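You operate a simulated robot arm through the tools that you are given. There is no shell and no other tool. Be economical: measure what you need, move in short steps, check, and stop when the job is done.

The job below is to be done with a simulated robot arm. You get a single attempt, and the scene is never put back.

Task
Return the brick to its row, level the plate with both handwheels and stand the nested block on it.
Fine: its label names the row; bring the bubble about half way with the red handwheel, the rest with the other. Set down upright: what you pick out.

Only the result counts: the job must be done as asked and must still hold three seconds after the hand-in. Knocking over, shifting, dropping, spilling or breaking anything else fails it.

Robot
A 7-joint arm with a two-finger parallel gripper, fixed in place. Base frame: the origin is at the foot of the arm, x ahead of it, y to its left, z up; the work surface is at about z = 850. Lengths are in mm, angles in degrees, forces in N, time in s.
With the tool pointing down near the work surface it reaches from about 300 to 700 mm from the base axis. Its first joint turns from -66.0 to 66.0 degrees. Payload 1.57 kg.
Tool frame: the origin (TCP) lies between the finger pads and is the grasp point; the fingertips stand 30 mm ahead of it; z points along the fingers, y is the line along which they close. The gripper opens to 110 mm. The fingers are 24 mm wide and 12 mm thick; the gripper's body (48 by 112 mm) begins 78 mm behind the TCP.
Orientation is that of the tool frame in the base frame, as [roll, pitch, yaw] about the fixed x, y, z axes, in that order (R = Rz(yaw) Ry(pitch) Rx(roll)). With the fingers straight down and closing along the base's y, the tool's x points along the base's -x, its y along +y and its z along -z.

Tools
- The arm moves only by the tool apply_moves. Its argument "commands" is a list of rows, each a list of 3 entries, a list of its own where there are three numbers: the shift along the tool's x, y, z in units of 100 mm (1.0 is 100 mm), then the turn, a rotation vector about the tool's x, y, z in units of 60 degrees (1.0 is 60 degrees), then the finger opening in cm, from 0 to 11. In form: [[[dx, dy, dz], [rx, ry, rz], grip], ...]. A call has 1 to 12 rows; each row is the pose to reach, as a shift and turn from the pose commanded when the call began, along the tool's axes at that moment. A call with a number of a shift or a turn outside -1 to 1 is refused whole. Each row takes 0.2 s and may step no farther than 50 mm and 8.6 degrees from the row before; otherwise, or with a gripper value out of range, the whole call is refused. Where a pose cannot be reached the arm comes as near as it can. A force on the tool above 40 N (or 10 N above the force at the start of the call, whichever is more), or a blocked arm, ends the call early, and 0.2 s more pass. The fingers move at their own pace (about 108 mm/s each) and stop on an object; they squeeze with about 42 N. The grip force told is the motor's: it shows also when the fingers shut on nothing. Time passes only in rows, and 0.2 s behind the last, so rows that repeat a pose let the fingers close. It gives the time, the measured TCP pose, the force on the tool (base axes), the opening and the grip force at its end, in the units of the frame above (readings bear some noise), with the torque about the TCP (base axes, N m) and any sound that the robot's microphone picked up, and new pictures: "views" is both (left out), scene, wrist or none.
- Cameras (640 x 400 px; columns grow to the right, rows downward): "scene" is fixed at [184, -408.4, 1409.8]; the picture's right is [0.57, -0.82, 0.00], its down [-0.43, -0.30, -0.85] and it looks along [0.70, 0.48, -0.53] (base axes); focal length 268 px, centre (320, 200). "wrist" rides on the gripper at [70, 16, -141] in the tool frame; the picture's right is [-0.23, 0.97, 0.00], its down [-0.86, -0.20, -0.48] and it looks along [-0.47, -0.11, 0.88] (tool axes); focal length 222 px, centre (320, 200). There is no depth. A picture from a camera that has moved, and an enlarged one, comes with that camera's place and axes in the base frame and with its lens.
- inspect(camera, box): a new picture of the part [left, top, right, bottom] of that camera's present view, enlarged. No time passes.
- sign_off(): hands the job in; it is judged then, once.

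Work in short steps. Places have to be worked out from the pictures, the camera data and where the tool is seen: move nearer, look again, correct. Check each grasp and each placing, and mend what went wrong. You have 120 turns and 200 pictures in all, those below and enlarged ones among them. Open the gripper and draw the arm clear of the work before you hand the job in, unless the task says otherwise; then end with one line.

The tools are called after ">>>" as a command line: name --argument value ..., lists and objects as JSON in quotes. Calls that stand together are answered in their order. apply_moves: Moves the arm, as the interface text tells. Its arguments: {"type":"object","properties":{"commands":{"type":"array","items":{"type":"array"}},"views":{"type":"string","enum":["both","scene","wrist","none"]}},"required":["commands"]} The other tools are called the same way: inspect (camera, box) takes an enlarged picture of a part of a camera's view; sign_off () hands the job in.

At the start:

```text
time: 0.0
eef_pos: [433.0, -220.2, 1179.7]
tool_rot: [180.0, 0.0, 180.0]
force: [0.0, 0.2, -0.2]
ft_torque: [-0.02, 0.03, 0.01]
grip_width: 110.1
grasp_force: 0.0
```

scene: 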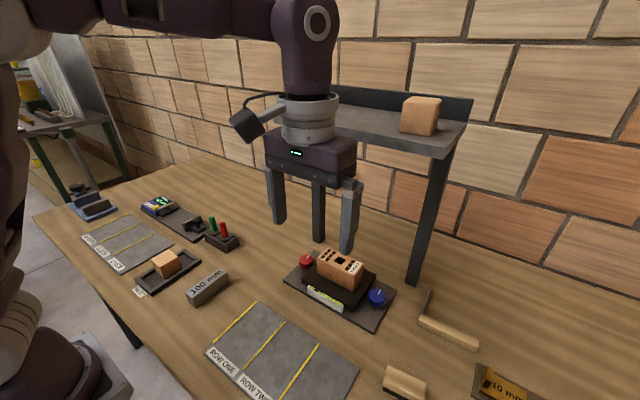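
wrist: 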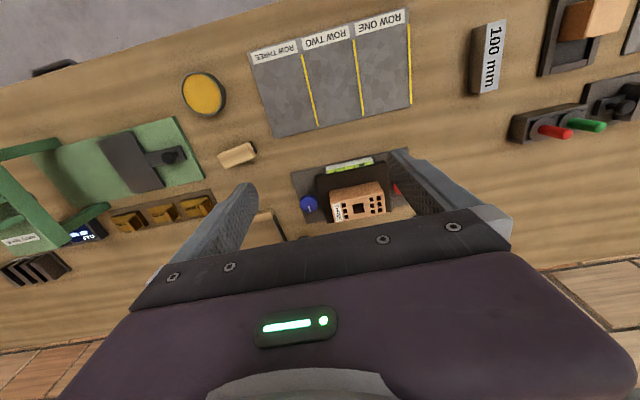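

The pictures show a brick standing on the levelling plate, row panels, and wooden blocks. I'll look closer before moving.

>>> inspect --camera "scene" --box '[270, 230, 410, 330]'

>>> inspect --camera "scene" --box '[60, 180, 260, 310]'

>>> inspect --camera "wrist" --box '[230, 130, 430, 255]'

>>> inspect --camera "scene" --box '[200, 280, 560, 400]'

```text
4.00 times, centred on (340, 280) of scene
camera zoom: at [184.0, -408.4, 1409.8], right [0.57, -0.82, 0.0], down [-0.43, -0.3, -0.85], along [0.7, 0.48, -0.53], focal length 1072 px, centre (240, -120)
```

zoom: 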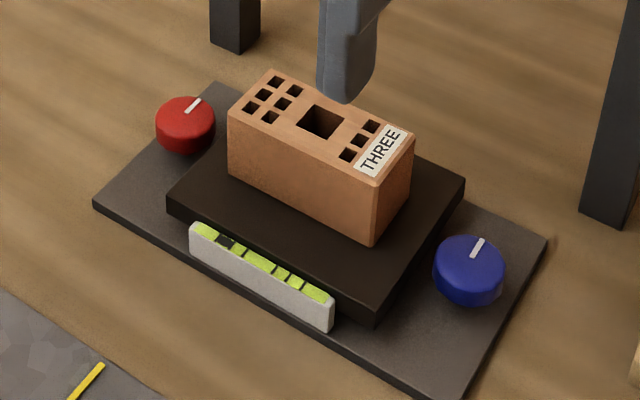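

```text
3.08 times, centred on (160, 245) of scene
camera zoom: at [184.0, -408.4, 1409.8], right [0.57, -0.82, 0.0], down [-0.43, -0.3, -0.85], along [0.7, 0.48, -0.53], focal length 824 px, centre (812, 62)
```

zoom: 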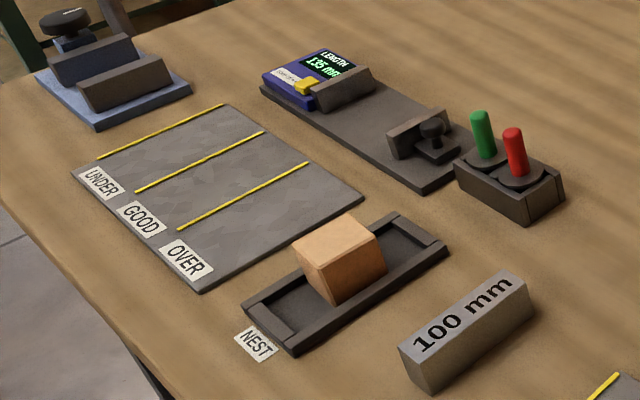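

```text
3.20 times, centred on (330, 192) of wrist
camera zoom: at [364.4, -201.3, 1322.0], right [0.23, 0.97, 0.0], down [0.86, -0.2, 0.48], along [0.47, -0.11, -0.88], focal length 711 px, centre (288, 224)
```

zoom: 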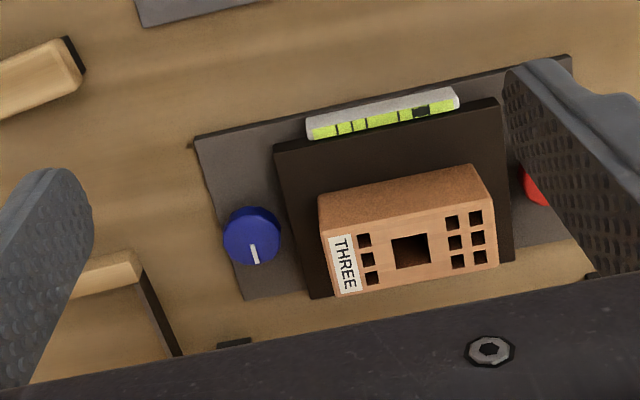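

```text
1.78 times, centred on (380, 340) of scene
camera zoom: at [184.0, -408.4, 1409.8], right [0.57, -0.82, 0.0], down [-0.43, -0.3, -0.85], along [0.7, 0.48, -0.53], focal length 476 px, centre (213, -49)
```

zoom: 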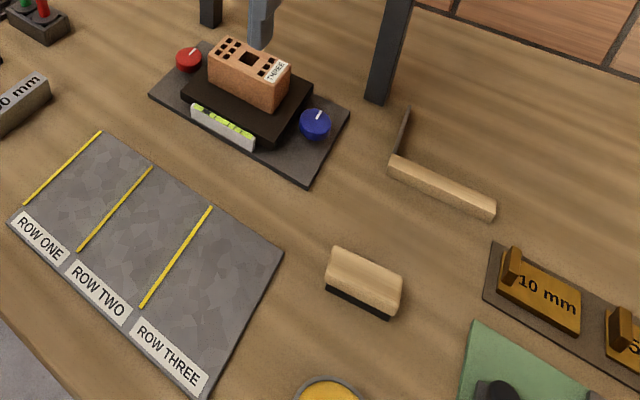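

The brick is labelled THREE and stands at about (599,-183), 100 mm long along y, 50 wide and 50 high, with its top at about z=945. I move toward it, turning the tool so that it closes along x.

>>> apply_moves --commands '[[[-0.12, 0.02, 0.05], [0, 0, 0.125], 11], [[-0.25, 0.05, 0.1], [0, 0, 0.25], 11], [[-0.37, 0.08, 0.15], [0, 0, 0.375], 11], [[-0.5, 0.1, 0.2], [0, 0, 0.5], 11], [[-0.62, 0.14, 0.25], [0, 0, 0.625], 11], [[-0.75, 0.2, 0.3], [0, 0, 0.75], 11], [[-0.87, 0.28, 0.35], [0, 0, 0.875], 11], [[-1, 0.37, 0.4], [0, 0, 1.0], 11]]' --views "none"

```text
time: 1.9
eef_pos: [529.3, -183.1, 1142.1]
tool_rot: [-179.5, -0.3, 120.3]
force: [-30.8, 9.1, 3.1]
ft_torque: [-1.19, -4.13, 0.86]
grip_width: 109.7
grasp_force: 0.0
stopped in row 8: the force on the tool passed its limit at 53 N (the readings are from after the stop); the commanded pose is now the measured one
```

The tool met something with a push of about 30 N in -x at a height of around 1270. I look before moving on.

>>> apply_moves --commands '[[[0.1, 0.1, 0], [0, 0, 0], 11], [[0.15, -0.1, 0], [0, 0, 0], 11]]'

>>> inspect --camera "scene" --box '[220, 40, 500, 215]'

```text
time: 2.2
eef_pos: [527.7, -184.2, 1143.3]
tool_rot: [-179.1, 0.1, 119.2]
force: [-19.3, -2.6, 1.5]
ft_torque: [0.24, -2.49, 0.02]
grip_width: 110.0
grasp_force: 0.2
stopped in row 1: the force on the tool passed its limit at 54 N (the readings are from after the stop); the commanded pose is now the measured one
camera wrist: at [509.8, -111.8, 1284.3], right [0.96, 0.28, -0.01], down [0.25, -0.84, 0.48], along [0.12, -0.47, -0.88], focal length 222 px, centre (320, 200)
```

scene: 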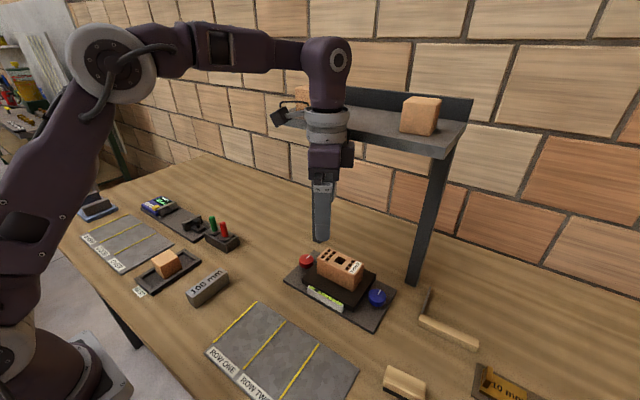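
wrist: 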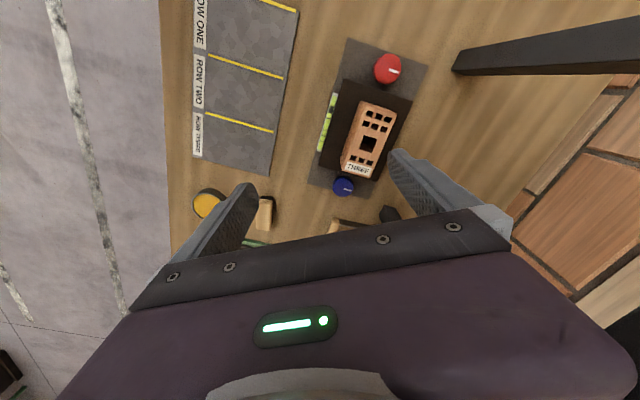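

```text
2.29 times, centred on (360, 128) of scene
camera zoom: at [183.2, -408.5, 1409.9], right [0.57, -0.82, 0.0], down [-0.43, -0.3, -0.85], along [0.7, 0.48, -0.53], focal length 612 px, centre (229, 366)
```

zoom: 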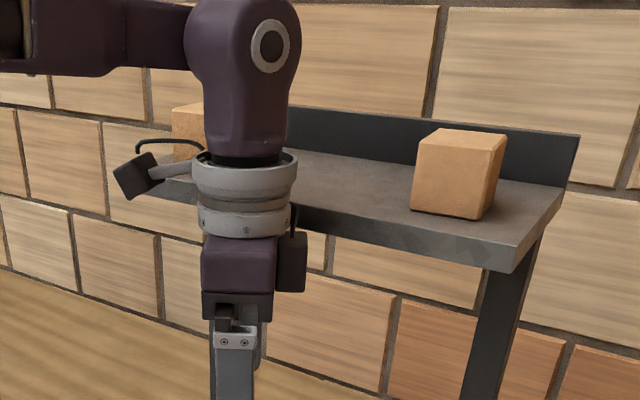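

The shelf's front edge is at about x≈590, z≈1255–1275, so the levelling plate lies under the shelf and I must enter low. I back off in -x, finish the turn to yaw 90 and descend in front of the shelf.

>>> apply_moves --commands '[[[0.224, -0.4, 0], [0, 0, 0], 9], [[0.448, -0.8, 0], [0, 0, 0.1], 9], [[0.488, -0.873, 0.3], [0, 0, 0.2], 9], [[0.488, -0.873, 0.6], [0, 0, 0.3], 9], [[0.488, -0.873, 0.9], [0, 0, 0.4], 9], [[0.488, -0.873, 1.0], [0, 0, 0.487], 9]]'

```text
time: 3.6
eef_pos: [428.6, -181.8, 1042.2]
tool_rot: [-179.3, 0.4, 90.0]
force: [0.5, -0.5, 0.0]
ft_torque: [0.0, 0.03, 0.01]
grip_width: 90.1
grasp_force: 0.0
camera wrist: at [446.0, -109.3, 1182.7], right [0.97, -0.23, -0.01], down [-0.19, -0.85, 0.49], along [-0.12, -0.47, -0.87], focal length 222 px, centre (320, 200)
```

scene: 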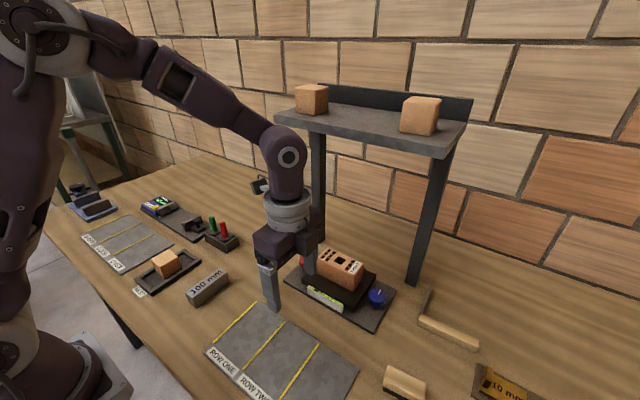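
wrist: 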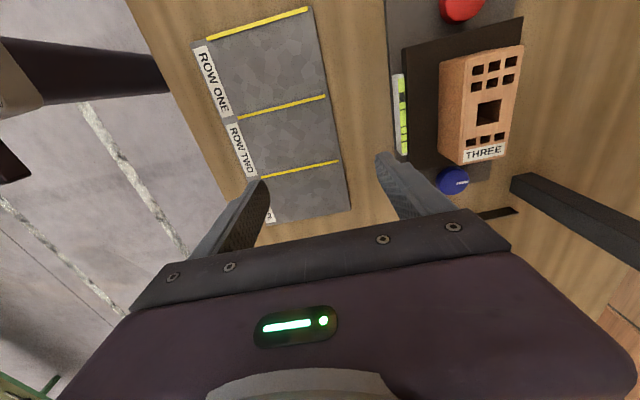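

Clear now. I go to y≈-95 and down to TCP z≈942, which keeps the wrist below the shelf's underside, before sliding in.

>>> apply_moves --commands '[[[0.3, 0, 0.33], [0, 0, 0], 9], [[0.6, 0, 0.66], [0, 0, 0], 9], [[0.87, 0, 1.0], [0, 0, 0], 9]]'

>>> inspect --camera "scene" --box '[240, 180, 420, 320]'

```text
time: 4.4
eef_pos: [426.5, -95.9, 943.2]
tool_rot: [-179.4, 0.4, 90.1]
force: [-0.2, 0.2, 0.1]
ft_torque: [0.01, 0.01, -0.01]
grip_width: 89.8
grasp_force: 0.0
camera wrist: at [444.2, -24.0, 1084.3], right [0.97, -0.23, -0.01], down [-0.19, -0.85, 0.49], along [-0.12, -0.47, -0.87], focal length 222 px, centre (320, 200)
```

scene: 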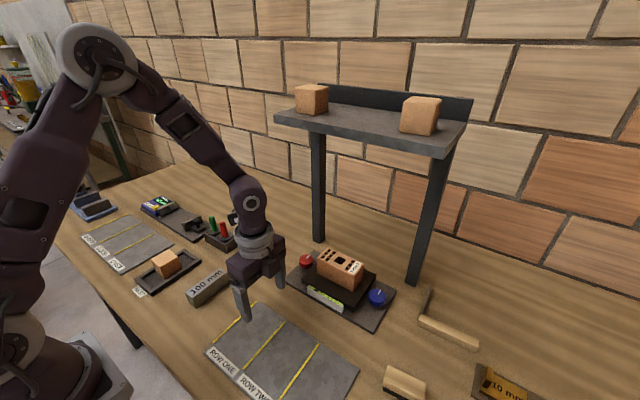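
wrist: 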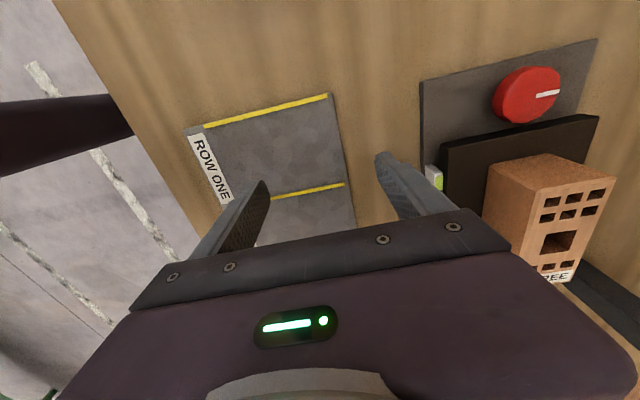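

```text
2.86 times, centred on (330, 250) of scene
camera zoom: at [183.9, -408.4, 1409.8], right [0.57, -0.82, 0.0], down [-0.43, -0.3, -0.85], along [0.7, 0.48, -0.53], focal length 766 px, centre (291, 57)
```

zoom: 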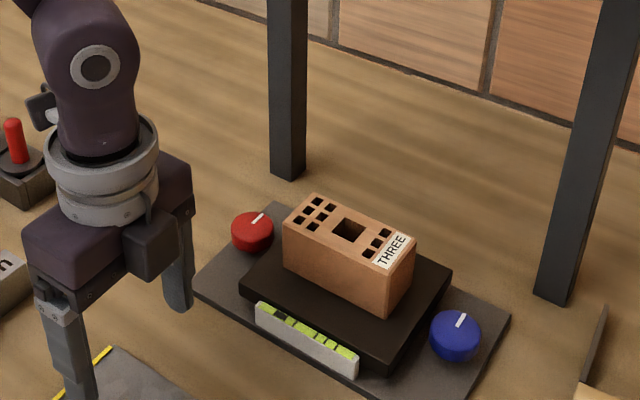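

The height looks good. I slide in under the shelf along +x and watch the force.

>>> apply_moves --commands '[[[0, 0.3, 0.02], [0, 0, 0], 9], [[0, 0.6, 0.02], [0, 0, 0], 9], [[0, 0.8, 0.02], [0, 0, 0], 9], [[0, 1.0, 0.02], [0, 0, 0], 9]]'

>>> apply_moves --commands '[[[0, 0.2, 0], [0, 0, 0], 9], [[0, 0.4, 0], [0, 0, 0], 9], [[0, 0.6, 0], [0, 0, 0], 9], [[0, 0.74, 0], [0, 0, 0], 9]]'

```text
time: 5.4
eef_pos: [527.0, -97.3, 939.1]
tool_rot: [-179.3, 0.5, 90.1]
force: [0.0, 0.1, -0.2]
ft_torque: [-0.03, 0.0, -0.01]
grip_width: 90.1
grasp_force: 0.0
camera wrist: at [544.8, -25.0, 1079.7], right [0.97, -0.23, -0.01], down [-0.19, -0.85, 0.49], along [-0.12, -0.47, -0.87], focal length 222 px, centre (320, 200)
```

scene: 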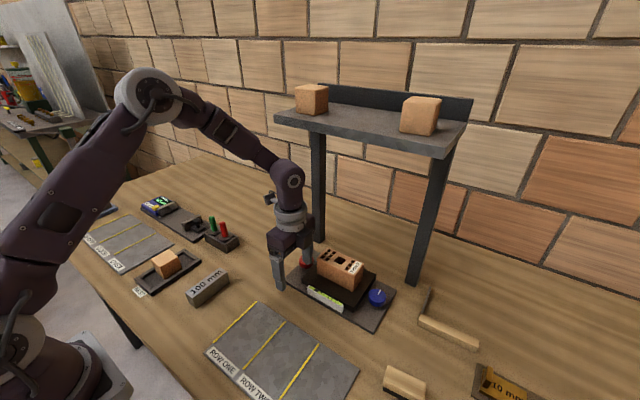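
wrist: 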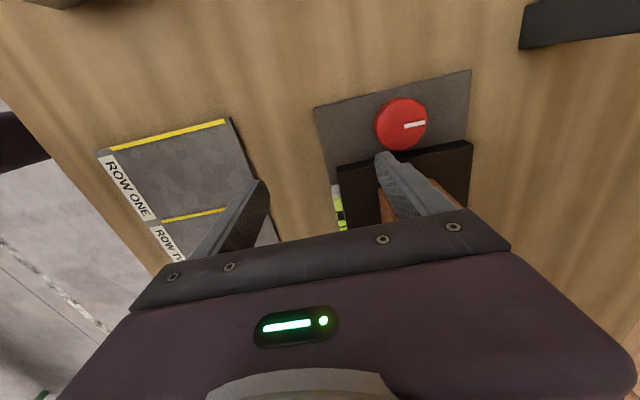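

```text
time: 6.4
eef_pos: [601.0, -96.8, 939.0]
tool_rot: [-179.3, 0.5, 90.1]
force: [-0.3, 0.4, -0.6]
ft_torque: [0.0, 0.02, 0.0]
grip_width: 90.0
grasp_force: 0.1
camera wrist: at [618.6, -23.5, 1080.3], right [0.97, -0.23, -0.01], down [-0.19, -0.85, 0.49], along [-0.12, -0.47, -0.87], focal length 222 px, centre (320, 200)
```

scene: 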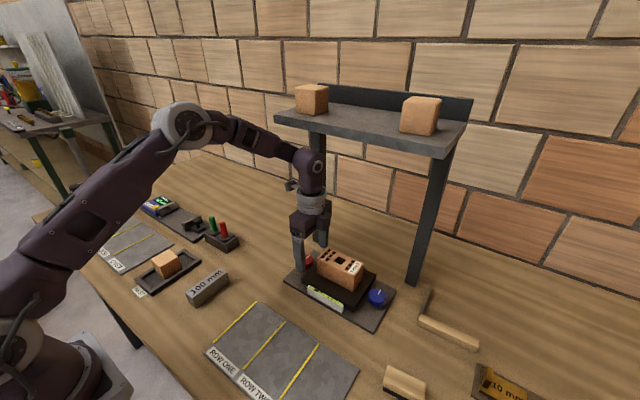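
wrist: 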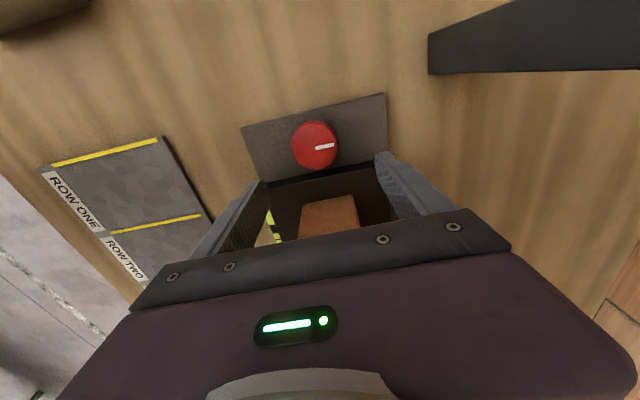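

The brick lies centrally between the fingers. I slide along -y to its middle.

>>> apply_moves --commands '[[[-0.25, 0, 0], [0, 0, 0], 9], [[-0.5, 0, 0], [0, 0, 0], 9], [[-0.7, 0, 0], [0, 0, 0], 9], [[-0.87, -0.01, 0.03], [0, 0, 0], 9]]'

>>> inspect --camera "scene" --box '[270, 180, 410, 330]'

```text
time: 7.4
eef_pos: [599.9, -184.7, 936.0]
tool_rot: [-179.4, 0.4, 90.0]
force: [-0.3, 0.6, -0.1]
ft_torque: [0.05, 0.0, -0.02]
grip_width: 90.0
grasp_force: 0.0
camera wrist: at [617.8, -111.9, 1078.4], right [0.97, -0.23, -0.01], down [-0.19, -0.85, 0.49], along [-0.12, -0.47, -0.87], focal length 222 px, centre (320, 200)
```

scene: 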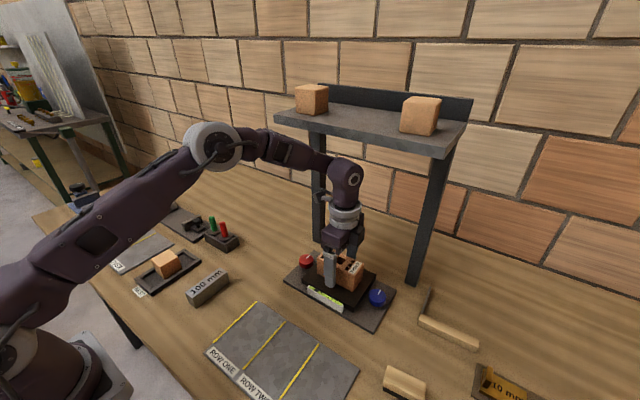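
wrist: 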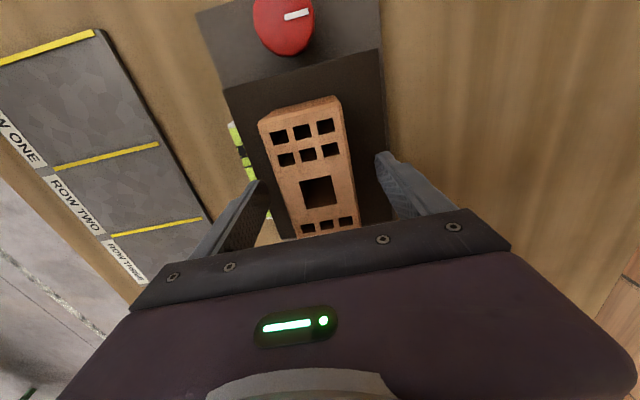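

```text
2.67 times, centred on (340, 255) of scene
camera zoom: at [184.0, -408.4, 1409.8], right [0.57, -0.82, 0.0], down [-0.43, -0.3, -0.85], along [0.7, 0.48, -0.53], focal length 715 px, centre (267, 53)
```

zoom: 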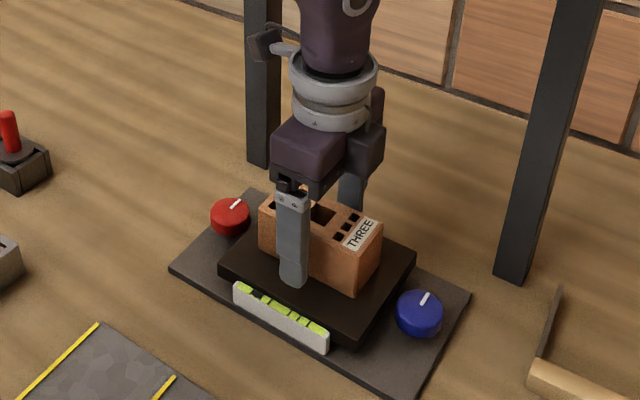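

Straddled properly, so I lower 4 mm and close on the brick.

>>> apply_moves --commands '[[[0, 0, 0.04], [0, 0, 0], 9], [[0, 0, 0.04], [0, 0, 0], 4], [[0, 0, 0.04], [0, 0, 0], 4], [[0, 0, 0.04], [0, 0, 0], 4]]' --views "none"

>>> apply_moves --commands '[[[0, 0, -0.08], [0, 0, 0], 4], [[0, 0, -0.15], [0, 0, 0], 4]]'

```text
time: 8.4
eef_pos: [600.1, -184.3, 932.1]
tool_rot: [-179.3, 0.4, 90.2]
force: [1.4, -0.8, 1.0]
ft_torque: [0.12, -0.18, -0.09]
grip_width: 49.9
grasp_force: 42.2
```

```text
time: 9.0
eef_pos: [599.7, -185.2, 947.0]
tool_rot: [-179.3, 0.4, 90.0]
force: [-1.0, 0.3, -3.8]
ft_torque: [-0.02, 0.0, -0.01]
grip_width: 49.7
grasp_force: 41.7
camera wrist: at [617.6, -111.8, 1088.4], right [0.97, -0.23, -0.01], down [-0.19, -0.85, 0.49], along [-0.12, -0.47, -0.87], focal length 222 px, centre (320, 200)
```

scene: 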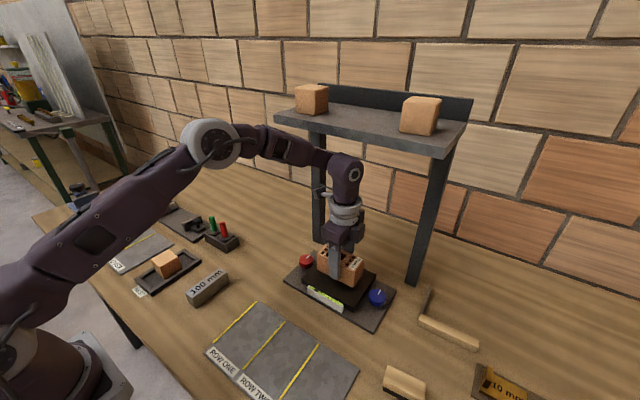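
wrist: 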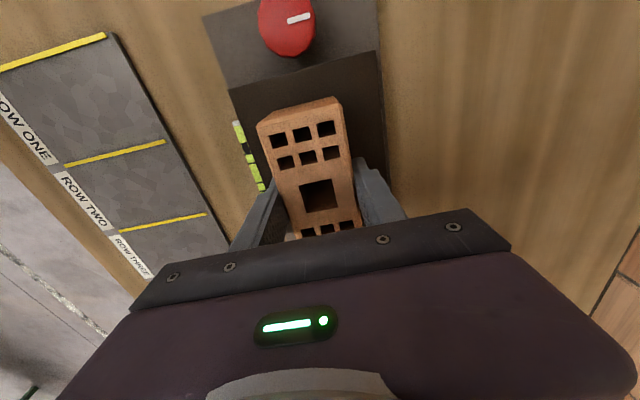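

The brick is lifted (about 4 N, 50 mm width). I slide it out from under the shelf along -x.

>>> apply_moves --commands '[[[0, -0.25, 0], [0, 0, 0], 4], [[0, -0.5, 0], [0, 0, 0], 4], [[0, -0.75, 0], [0, 0, 0], 4], [[0, -1.0, 0], [0, 0, 0], 4]]' --views "none"

>>> apply_moves --commands '[[[-0.1, -0.3, 0], [0, 0, 0], 4], [[-0.2, -0.6, 0], [0, 0, 0], 4], [[-0.3, -0.85, -0.2], [0, 0, 0], 4], [[-0.4, -1.0, -0.3], [0, 0, 0], 4]]' --views "scene"

```text
time: 10.0
eef_pos: [498.4, -182.7, 946.9]
tool_rot: [-179.3, 0.4, 90.0]
force: [0.9, 0.1, -2.6]
ft_torque: [-0.02, -0.02, 0.01]
grip_width: 49.7
grasp_force: 41.3
```

```text
time: 11.0
eef_pos: [401.3, -224.3, 978.6]
tool_rot: [-179.3, 0.4, 90.2]
force: [0.0, 0.6, -3.5]
ft_torque: [0.01, 0.0, -0.01]
grip_width: 49.6
grasp_force: 42.4
```

scene: 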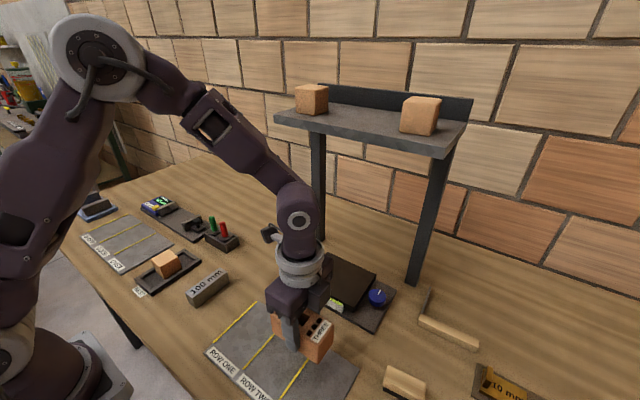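

Out in the clear. I turn back 90° so the brick's length lies along x and move above row three at about (388,-272).

>>> apply_moves --commands '[[[-0.06, -0.02, 0], [0, 0, -0.13], 4], [[-0.12, -0.03, 0], [0, 0, -0.26], 4], [[-0.18, -0.05, 0], [0, 0, -0.39], 4], [[-0.24, -0.07, 0], [0, 0, -0.52], 4], [[-0.3, -0.08, 0], [0, 0, -0.65], 4], [[-0.36, -0.1, 0], [0, 0, -0.78], 4], [[-0.42, -0.12, 0], [0, 0, -0.9], 4], [[-0.48, -0.13, 0], [0, 0, -1.0], 4]]' --views "none"

>>> apply_moves --commands '[[[0, 0, 0], [0, 0, -0.13], 4], [[0, 0, 0], [0, 0, -0.26], 4], [[0, 0, 0], [0, 0, -0.39], 4], [[0, 0, 0], [0, 0, -0.5], 4]]'

```text
time: 12.8
eef_pos: [387.6, -272.4, 979.1]
tool_rot: [-179.3, -0.4, 150.3]
force: [0.0, -1.1, -3.6]
ft_torque: [0.03, -0.03, 0.0]
grip_width: 49.7
grasp_force: 42.1
```

```text
time: 13.8
eef_pos: [387.4, -272.2, 979.2]
tool_rot: [-179.6, -0.7, -179.8]
force: [-0.2, -0.2, -3.7]
ft_torque: [0.03, -0.01, -0.01]
grip_width: 49.7
grasp_force: 42.1
camera wrist: at [319.1, -253.2, 1123.1], right [0.22, 0.97, -0.01], down [0.86, -0.19, 0.47], along [0.46, -0.11, -0.88], focal length 222 px, centre (320, 200)
```

scene: 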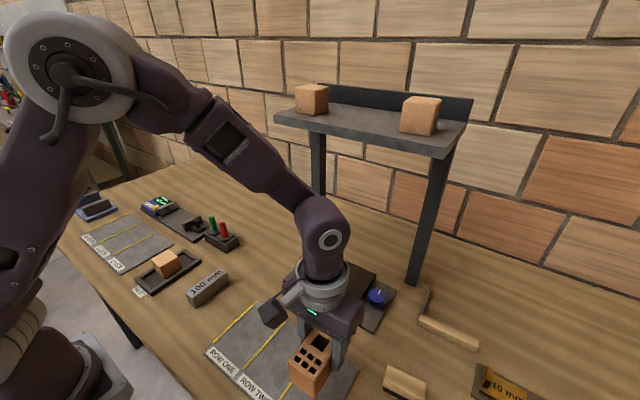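
wrist: 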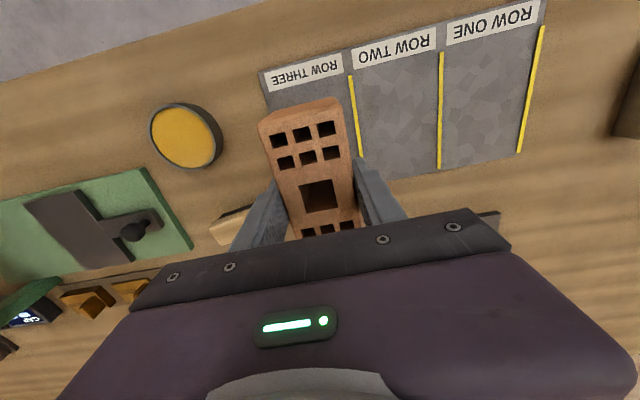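

Row three spans y ≈ -226..-316 and x ≈ 325..450 by both cameras, and the brick is centred over it. I descend to just above the panel, then in small steps until contact.

>>> apply_moves --commands '[[[0, 0, 0.3], [0, 0, 0], 4], [[0, 0, 0.6], [0, 0, 0], 4], [[0, 0, 0.8], [0, 0, 0], 4], [[0, 0, 0.83], [0, 0, 0], 4], [[0, 0, 0.83], [0, 0, 0], 4]]'

>>> inspect --camera "scene" --box '[200, 290, 400, 400]'

```text
time: 15.0
eef_pos: [385.9, -273.2, 897.8]
tool_rot: [-179.5, -0.6, -179.9]
force: [-3.2, 0.5, 28.8]
ft_torque: [0.8, 0.62, 0.15]
grip_width: 49.6
grasp_force: 41.8
camera wrist: at [317.5, -254.3, 1040.2], right [0.23, 0.97, -0.01], down [0.86, -0.19, 0.47], along [0.46, -0.12, -0.88], focal length 222 px, centre (320, 200)
```

scene: 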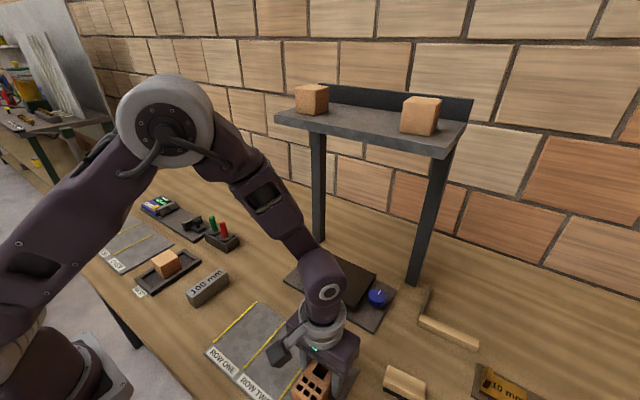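
wrist: 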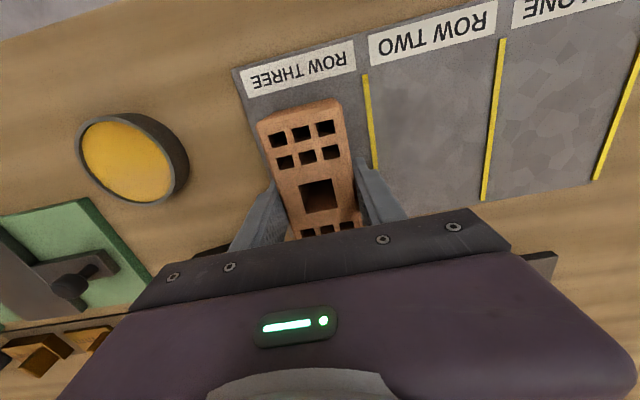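

```text
3.20 times, centred on (300, 345) of scene
camera zoom: at [183.6, -408.2, 1409.9], right [0.57, -0.82, 0.0], down [-0.43, -0.3, -0.85], along [0.7, 0.48, -0.53], focal length 858 px, centre (384, -264)
```

zoom: 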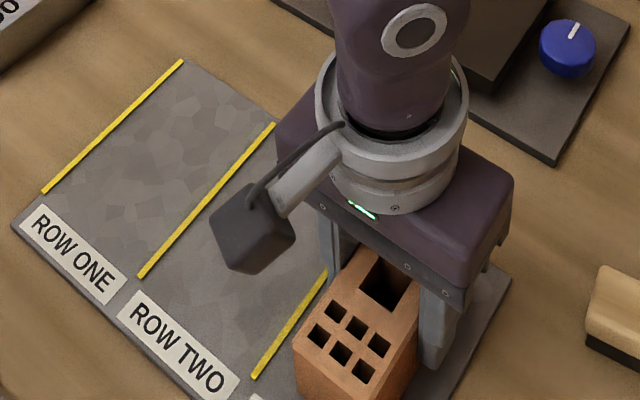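

It is in contact already (29 N up), inside row three. I ease up 1 mm, open and check.

>>> apply_moves --commands '[[[0, 0, -0.01], [0, 0, 0], 4], [[0, 0, -0.01], [0, 0, 0], 6], [[0, 0, -0.01], [0, 0, 0], 8], [[0, 0, -0.3], [0, 0, 0], 8], [[0, 0, -0.7], [0, 0, 0], 8], [[0, 0, -1.0], [0, 0, 0], 8]]'

```text
time: 16.4
eef_pos: [388.4, -273.2, 995.4]
tool_rot: [-179.6, -0.6, -179.9]
force: [-0.3, -0.7, -0.6]
ft_torque: [-0.02, -0.02, 0.02]
grip_width: 80.3
grasp_force: 0.1
camera wrist: at [319.9, -253.4, 1140.0], right [0.23, 0.97, -0.01], down [0.86, -0.19, 0.47], along [0.46, -0.11, -0.88], focal length 222 px, centre (320, 200)
```

scene: 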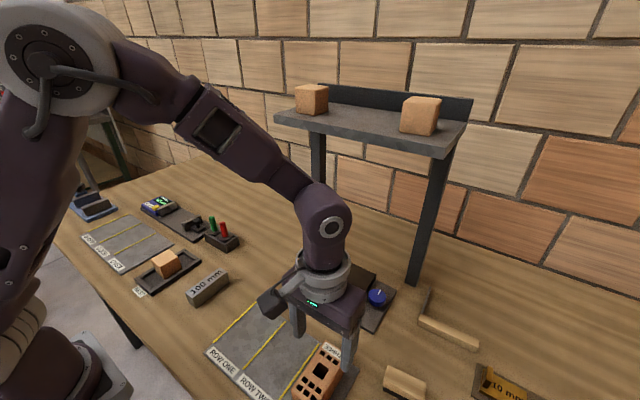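
wrist: 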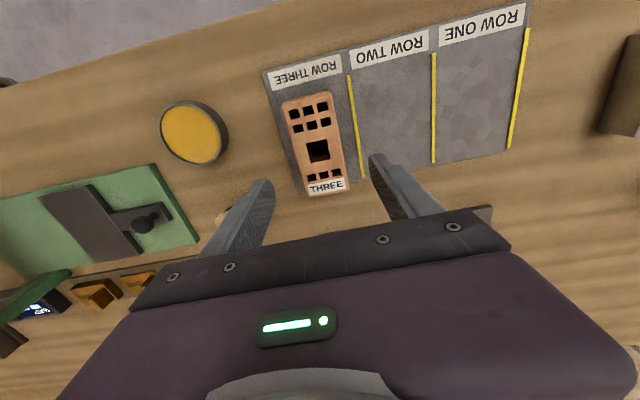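

The brick stands in row three. Next is the red wheel; I rotate to closing along x while moving in front of the shelf at y≈-75.

>>> apply_moves --commands '[[[-0.05, 0.1, 0], [0, 0, 0.13], 7], [[-0.1, 0.22, 0], [0, 0, 0.26], 7], [[-0.15, 0.35, 0], [0, 0, 0.39], 7], [[-0.2, 0.5, 0], [0, 0, 0.52], 7], [[-0.25, 0.63, 0], [0, 0, 0.65], 7], [[-0.3, 0.76, 0], [0, 0, 0.78], 7], [[-0.35, 0.88, 0], [0, 0, 0.9], 7], [[-0.42, 1.0, 0], [0, 0, 1.0], 7]]' --views "none"

>>> apply_moves --commands '[[[0.25, 0.14, 0.1], [0, 0, 0.13], 7], [[0.5, 0.28, 0.2], [0, 0, 0.26], 7], [[0.7, 0.4, 0.3], [0, 0, 0.39], 7], [[0.85, 0.49, 0.4], [0, 0, 0.5], 7]]'

>>> inspect --camera "scene" --box '[270, 240, 410, 340]'

>>> inspect --camera "scene" --box '[200, 290, 400, 400]'

```text
time: 18.2
eef_pos: [429.7, -170.7, 995.8]
tool_rot: [-179.2, 0.0, 120.0]
force: [-0.1, 0.4, -1.2]
ft_torque: [0.02, -0.06, 0.04]
grip_width: 70.0
grasp_force: 0.0
```

```text
time: 19.2
eef_pos: [428.8, -70.9, 955.8]
tool_rot: [-179.2, 0.4, 89.8]
force: [-0.1, -0.1, -0.3]
ft_torque: [-0.02, 0.04, 0.01]
grip_width: 70.0
grasp_force: 0.1
camera wrist: at [446.6, 0.3, 1096.5], right [0.97, -0.23, -0.01], down [-0.2, -0.85, 0.49], along [-0.12, -0.47, -0.87], focal length 222 px, centre (320, 200)
```

scene: 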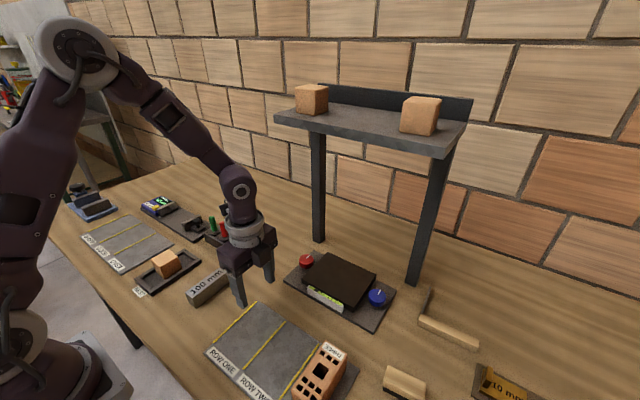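
wrist: 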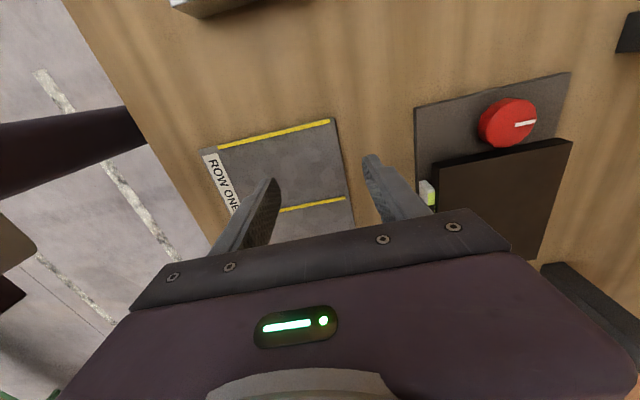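

```text
4.00 times, centred on (340, 290) of scene
camera zoom: at [184.0, -408.4, 1409.8], right [0.57, -0.82, 0.0], down [-0.43, -0.3, -0.85], along [0.7, 0.48, -0.53], focal length 1072 px, centre (240, -160)
```

zoom: 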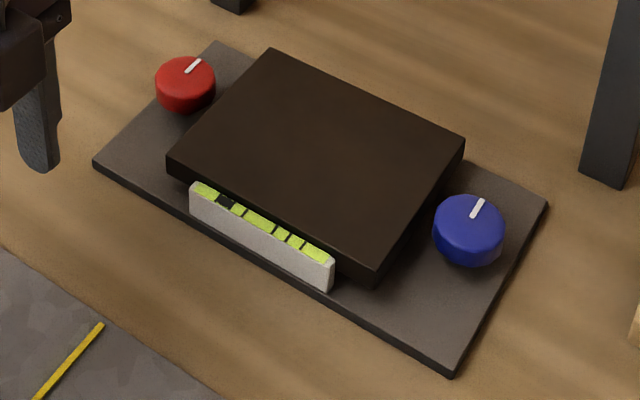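

```text
3.20 times, centred on (300, 345) of scene
camera zoom: at [184.0, -408.4, 1409.8], right [0.57, -0.82, 0.0], down [-0.43, -0.3, -0.85], along [0.7, 0.48, -0.53], focal length 858 px, centre (384, -264)
```

zoom: 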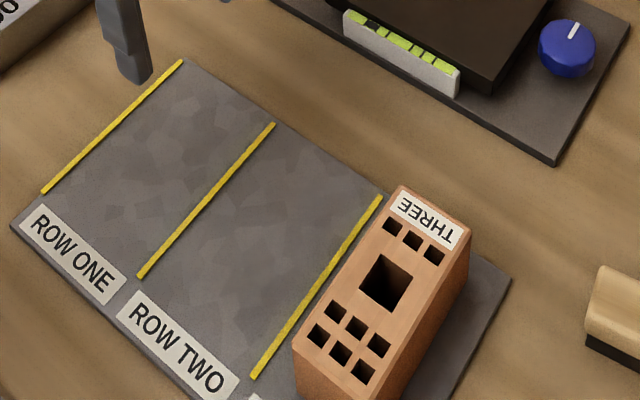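

The brick is well inside row three. I look closely at the vial to read the bubble.

>>> inspect --camera "scene" --box '[302, 280, 350, 312]'

>>> apply_moves --commands '[[[-0.05, 0.25, 0.1], [0, 0, 0], 8], [[-0.05, 0.5, 0.15], [0, 0, 0], 8], [[-0.05, 0.75, 0.15], [0, 0, 0], 8], [[-0.05, 1.0, 0.15], [0, 0, 0], 8]]' --views "none"

>>> apply_moves --commands '[[[0, 0.25, 0], [0, 0, 0], 8], [[0, 0.5, 0], [0, 0, 0], 8], [[0, 0.75, 0], [0, 0, 0], 8]]'

```text
12.50 times, centred on (326, 296) of scene
camera zoom: at [184.0, -408.4, 1409.8], right [0.57, -0.82, 0.0], down [-0.43, -0.3, -0.85], along [0.7, 0.48, -0.53], focal length 3350 px, centre (245, -1000)
```

zoom: 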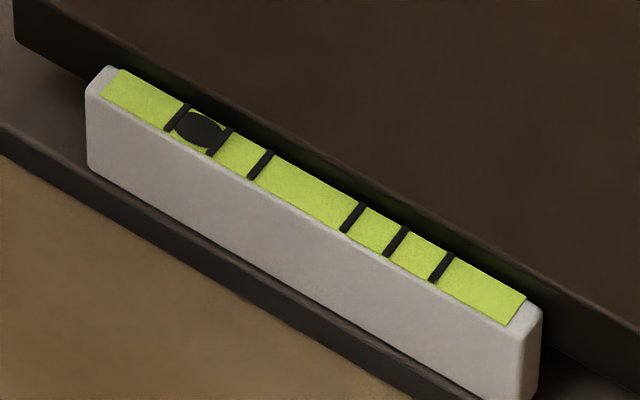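

```text
time: 20.2
eef_pos: [528.1, -76.8, 938.3]
tool_rot: [-179.3, 0.4, 90.0]
force: [-0.6, 0.5, 0.6]
ft_torque: [0.0, 0.02, -0.03]
grip_width: 79.9
grasp_force: 0.0
```

```text
time: 21.0
eef_pos: [604.7, -79.0, 937.5]
tool_rot: [-179.3, 0.4, 90.0]
force: [0.3, 0.6, 1.0]
ft_torque: [0.0, 0.0, -0.01]
grip_width: 80.1
grasp_force: 0.1
camera wrist: at [621.7, -6.0, 1079.2], right [0.97, -0.23, -0.01], down [-0.19, -0.85, 0.49], along [-0.12, -0.47, -0.87], focal length 222 px, centre (320, 200)
```

scene: 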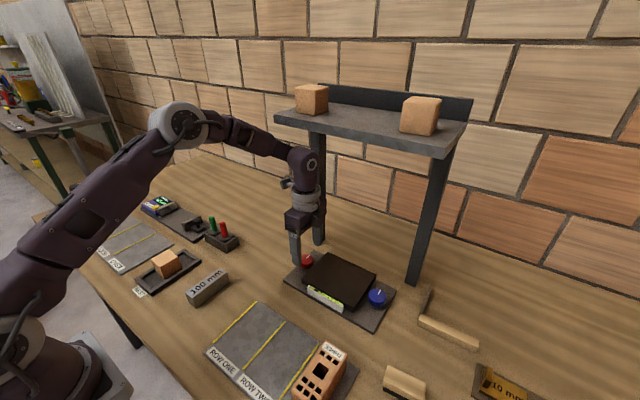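
wrist: 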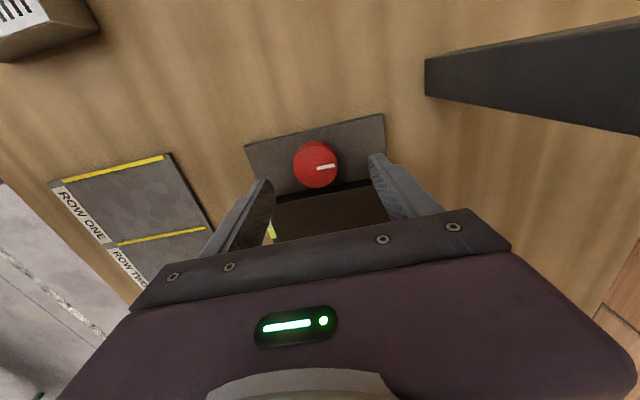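

The bubble sits left of centre (about -108 px, with marks at ±46/88/132 px), so halfway is about -54 px. I centre on the red wheel at (602,-76), descend around it and grip.

>>> apply_moves --commands '[[[0.03, -0.025, 0.1], [0, 0, 0], 8], [[0.03, -0.025, 0.25], [0, 0, 0], 8], [[0.03, -0.025, 0.4], [0, 0, 0], 8], [[0.03, -0.025, 0.41], [0, 0, 0], 8]]'

>>> inspect --camera "scene" --box '[270, 220, 350, 300]'

```text
time: 22.0
eef_pos: [600.9, -76.3, 897.6]
tool_rot: [-179.2, 0.4, 90.0]
force: [0.9, 0.2, -0.2]
ft_torque: [-0.01, 0.01, 0.0]
grip_width: 80.0
grasp_force: 0.1
camera wrist: at [618.6, -3.7, 1038.1], right [0.97, -0.23, -0.01], down [-0.19, -0.85, 0.49], along [-0.12, -0.47, -0.87], focal length 222 px, centre (320, 200)
```

scene: 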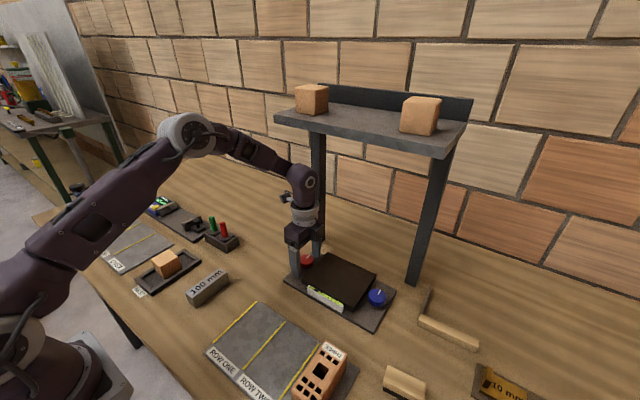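
wrist: 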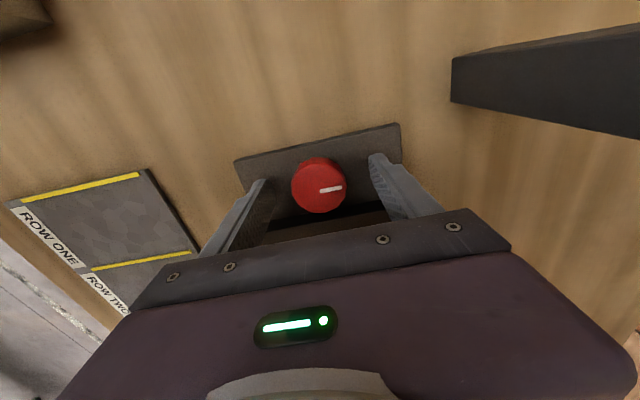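

```text
5.00 times, centred on (310, 260) of scene
camera zoom: at [184.0, -408.4, 1409.8], right [0.57, -0.82, 0.0], down [-0.43, -0.3, -0.85], along [0.7, 0.48, -0.53], focal length 1340 px, centre (370, -100)
```

zoom: 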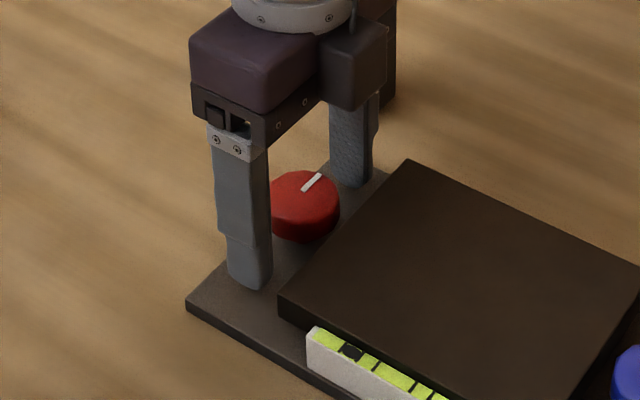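

Well centred around the red wheel. I close and turn by a trial +15° about the tool axis.

>>> apply_moves --commands '[[[0, 0, 0.02], [0, 0, 0], 3.5], [[0, 0, 0.02], [0, 0, 0], 3.5], [[0, 0, 0.02], [0, 0, 0], 3.5]]' --views "none"

>>> apply_moves --commands '[[[0, 0, 0], [0, 0, 0.08], 3.5], [[0, 0, 0], [0, 0, 0.17], 3.5], [[0, 0, 0], [0, 0, 0.25], 3.5], [[0, 0, 0], [0, 0, 0.25], 3.5]]'

>>> inspect --camera "scene" --box '[302, 280, 350, 312]'

```text
time: 22.8
eef_pos: [600.5, -76.2, 894.3]
tool_rot: [-179.4, 0.4, 90.1]
force: [-6.7, 1.5, 12.6]
ft_torque: [0.14, 0.37, 0.03]
grip_width: 41.4
grasp_force: 45.6
```

```text
time: 23.8
eef_pos: [599.9, -76.0, 895.8]
tool_rot: [-179.4, 0.7, 75.2]
force: [-3.9, -0.1, 2.6]
ft_torque: [0.39, -0.17, -0.04]
grip_width: 41.6
grasp_force: 44.9
camera wrist: at [635.6, -10.4, 1036.4], right [0.88, -0.47, -0.01], down [-0.41, -0.77, 0.49], along [-0.24, -0.43, -0.87], focal length 222 px, centre (320, 200)
```

scene: 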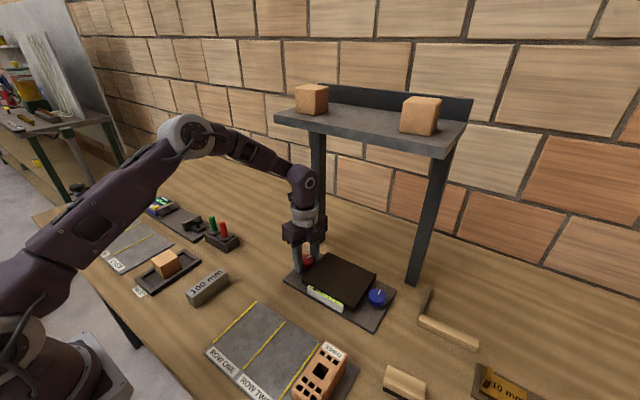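
wrist: 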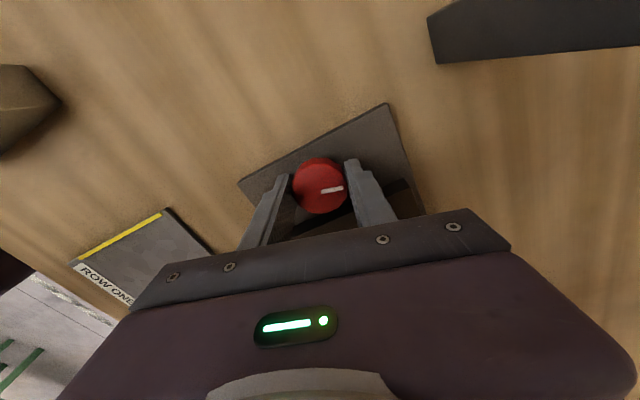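

```text
12.50 times, centred on (326, 296) of scene
camera zoom: at [183.8, -408.4, 1409.8], right [0.57, -0.82, 0.0], down [-0.43, -0.3, -0.85], along [0.7, 0.48, -0.53], focal length 3350 px, centre (245, -1000)
```

zoom: 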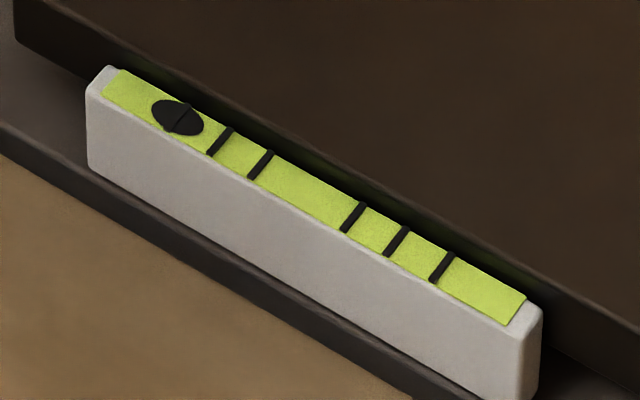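

+15° moved the bubble 22 px the wrong way, so the red wheel needs about -52° from here to bring it to the half-way point.

>>> apply_moves --commands '[[[0, 0, 0], [0, 0, -0.12], 3.5], [[0, 0, 0], [0, 0, -0.24], 3.5], [[0, 0, 0], [0, 0, -0.36], 3.5], [[0, 0, 0], [0, 0, -0.48], 3.5], [[0, 0, 0], [0, 0, -0.6], 3.5], [[0, 0, 0], [0, 0, -0.72], 3.5], [[0, 0, 0], [0, 0, -0.84], 3.5], [[0, 0, 0], [0, 0, -0.87], 3.5], [[0, 0, 0], [0, 0, -0.87], 3.5]]' --views "scene"

>>> inspect --camera "scene" --box '[302, 280, 350, 312]'

```text
time: 25.8
eef_pos: [600.3, -75.8, 894.8]
tool_rot: [-179.2, -0.1, 127.4]
force: [-3.7, -2.9, 2.6]
ft_torque: [-0.03, 0.19, 0.01]
grip_width: 41.4
grasp_force: 44.8
```

scene: 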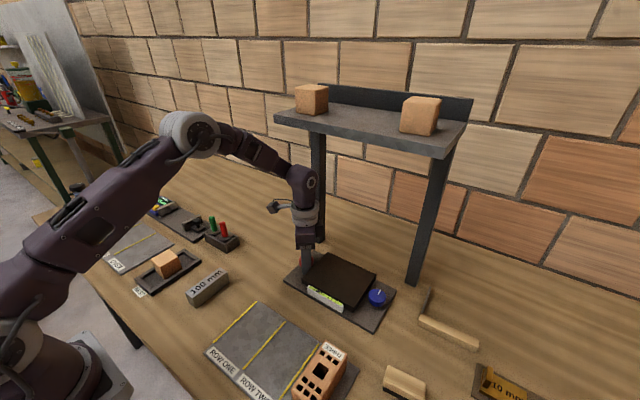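

```text
12.50 times, centred on (326, 296) of scene
camera zoom: at [183.8, -408.4, 1409.8], right [0.57, -0.82, 0.0], down [-0.43, -0.3, -0.85], along [0.7, 0.48, -0.53], focal length 3350 px, centre (245, -1000)
```

zoom: 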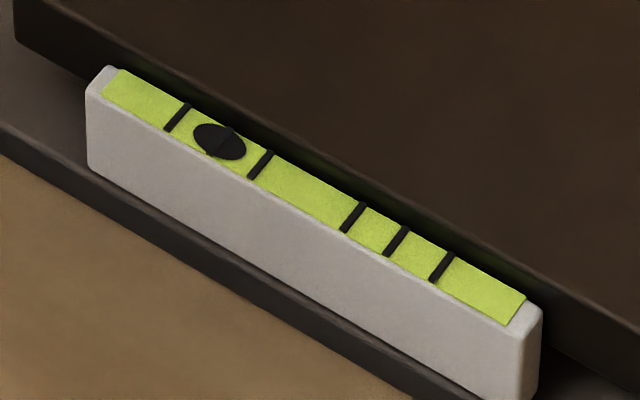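

The bubble is at 220, less than expected; maybe it is still moving or there is backlash. I wait briefly and look again.

>>> apply_moves --commands '[[[0, 0, 0], [0, 0, 0], 3.5], [[0, 0, 0], [0, 0, 0], 3.5], [[0, 0, 0], [0, 0, 0], 3.5], [[0, 0, 0], [0, 0, 0], 3.5], [[0, 0, 0], [0, 0, 0], 3.5]]' --views "none"

>>> inspect --camera "scene" --box '[302, 280, 350, 312]'

```text
time: 27.0
eef_pos: [600.8, -76.7, 895.0]
tool_rot: [-179.3, 0.0, 127.3]
force: [-4.9, -0.2, 6.5]
ft_torque: [0.05, 0.16, -0.01]
grip_width: 41.2
grasp_force: 44.9
```

```text
12.50 times, centred on (326, 296) of scene
camera zoom: at [183.7, -408.4, 1409.8], right [0.57, -0.82, 0.0], down [-0.43, -0.3, -0.85], along [0.7, 0.48, -0.53], focal length 3350 px, centre (245, -1000)
```

zoom: 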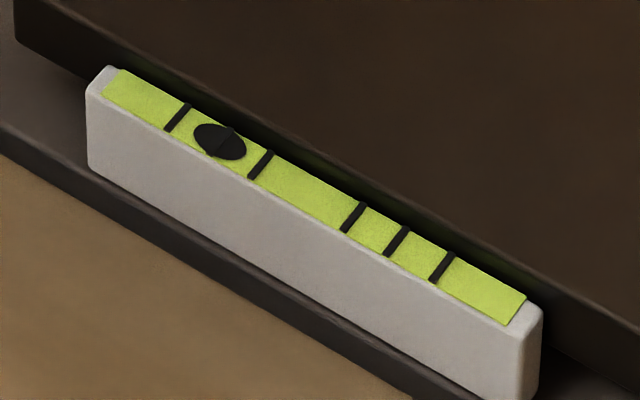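

It has settled at 220. I turn a further -24°.

>>> apply_moves --commands '[[[0, 0, 0], [0, 0, -0.1], 3.5], [[0, 0, 0], [0, 0, -0.2], 3.5], [[0, 0, 0], [0, 0, -0.3], 3.5], [[0, 0, 0], [0, 0, -0.4], 3.5], [[0, 0, 0], [0, 0, -0.4], 3.5], [[0, 0, 0], [0, 0, -0.4], 3.5]]' --views "wrist"

>>> inspect --camera "scene" --box '[302, 280, 350, 312]'

```text
time: 27.8
eef_pos: [597.5, -73.0, 894.7]
tool_rot: [-179.1, -1.1, 143.2]
force: [-9.1, 4.4, 10.9]
ft_torque: [-0.76, 0.51, -0.79]
grip_width: 40.9
grasp_force: 45.3
stopped in row 3: the force on the tool passed its limit at 46 N (the readings are from after the stop); the commanded pose is now the measured one
camera wrist: at [554.1, -16.6, 1038.3], right [0.76, 0.64, -0.02], down [0.58, -0.67, 0.47], along [0.29, -0.37, -0.89], focal length 222 px, centre (320, 200)
```

wrist: 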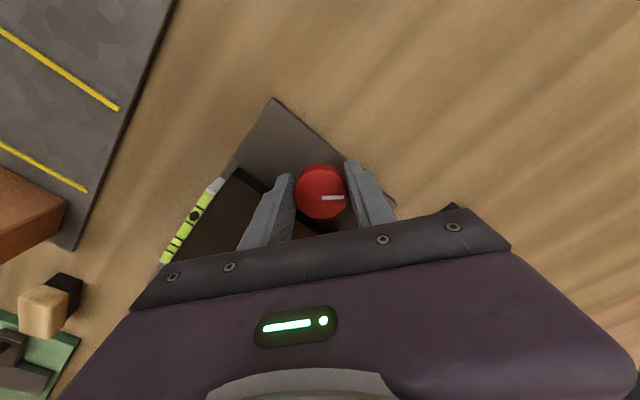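

```text
12.50 times, centred on (326, 296) of scene
camera zoom: at [183.6, -408.2, 1409.9], right [0.57, -0.82, 0.0], down [-0.43, -0.3, -0.85], along [0.7, 0.48, -0.53], focal length 3350 px, centre (245, -1000)
```

zoom: 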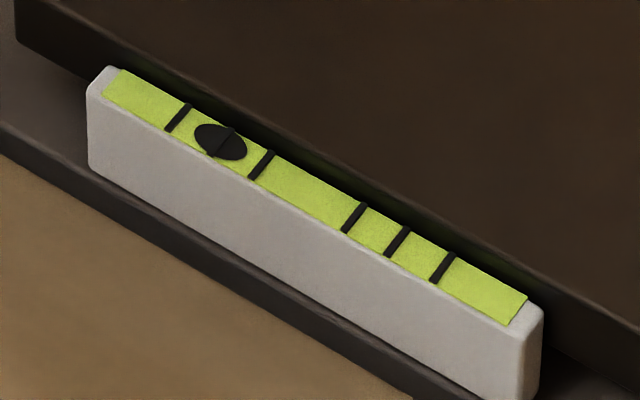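

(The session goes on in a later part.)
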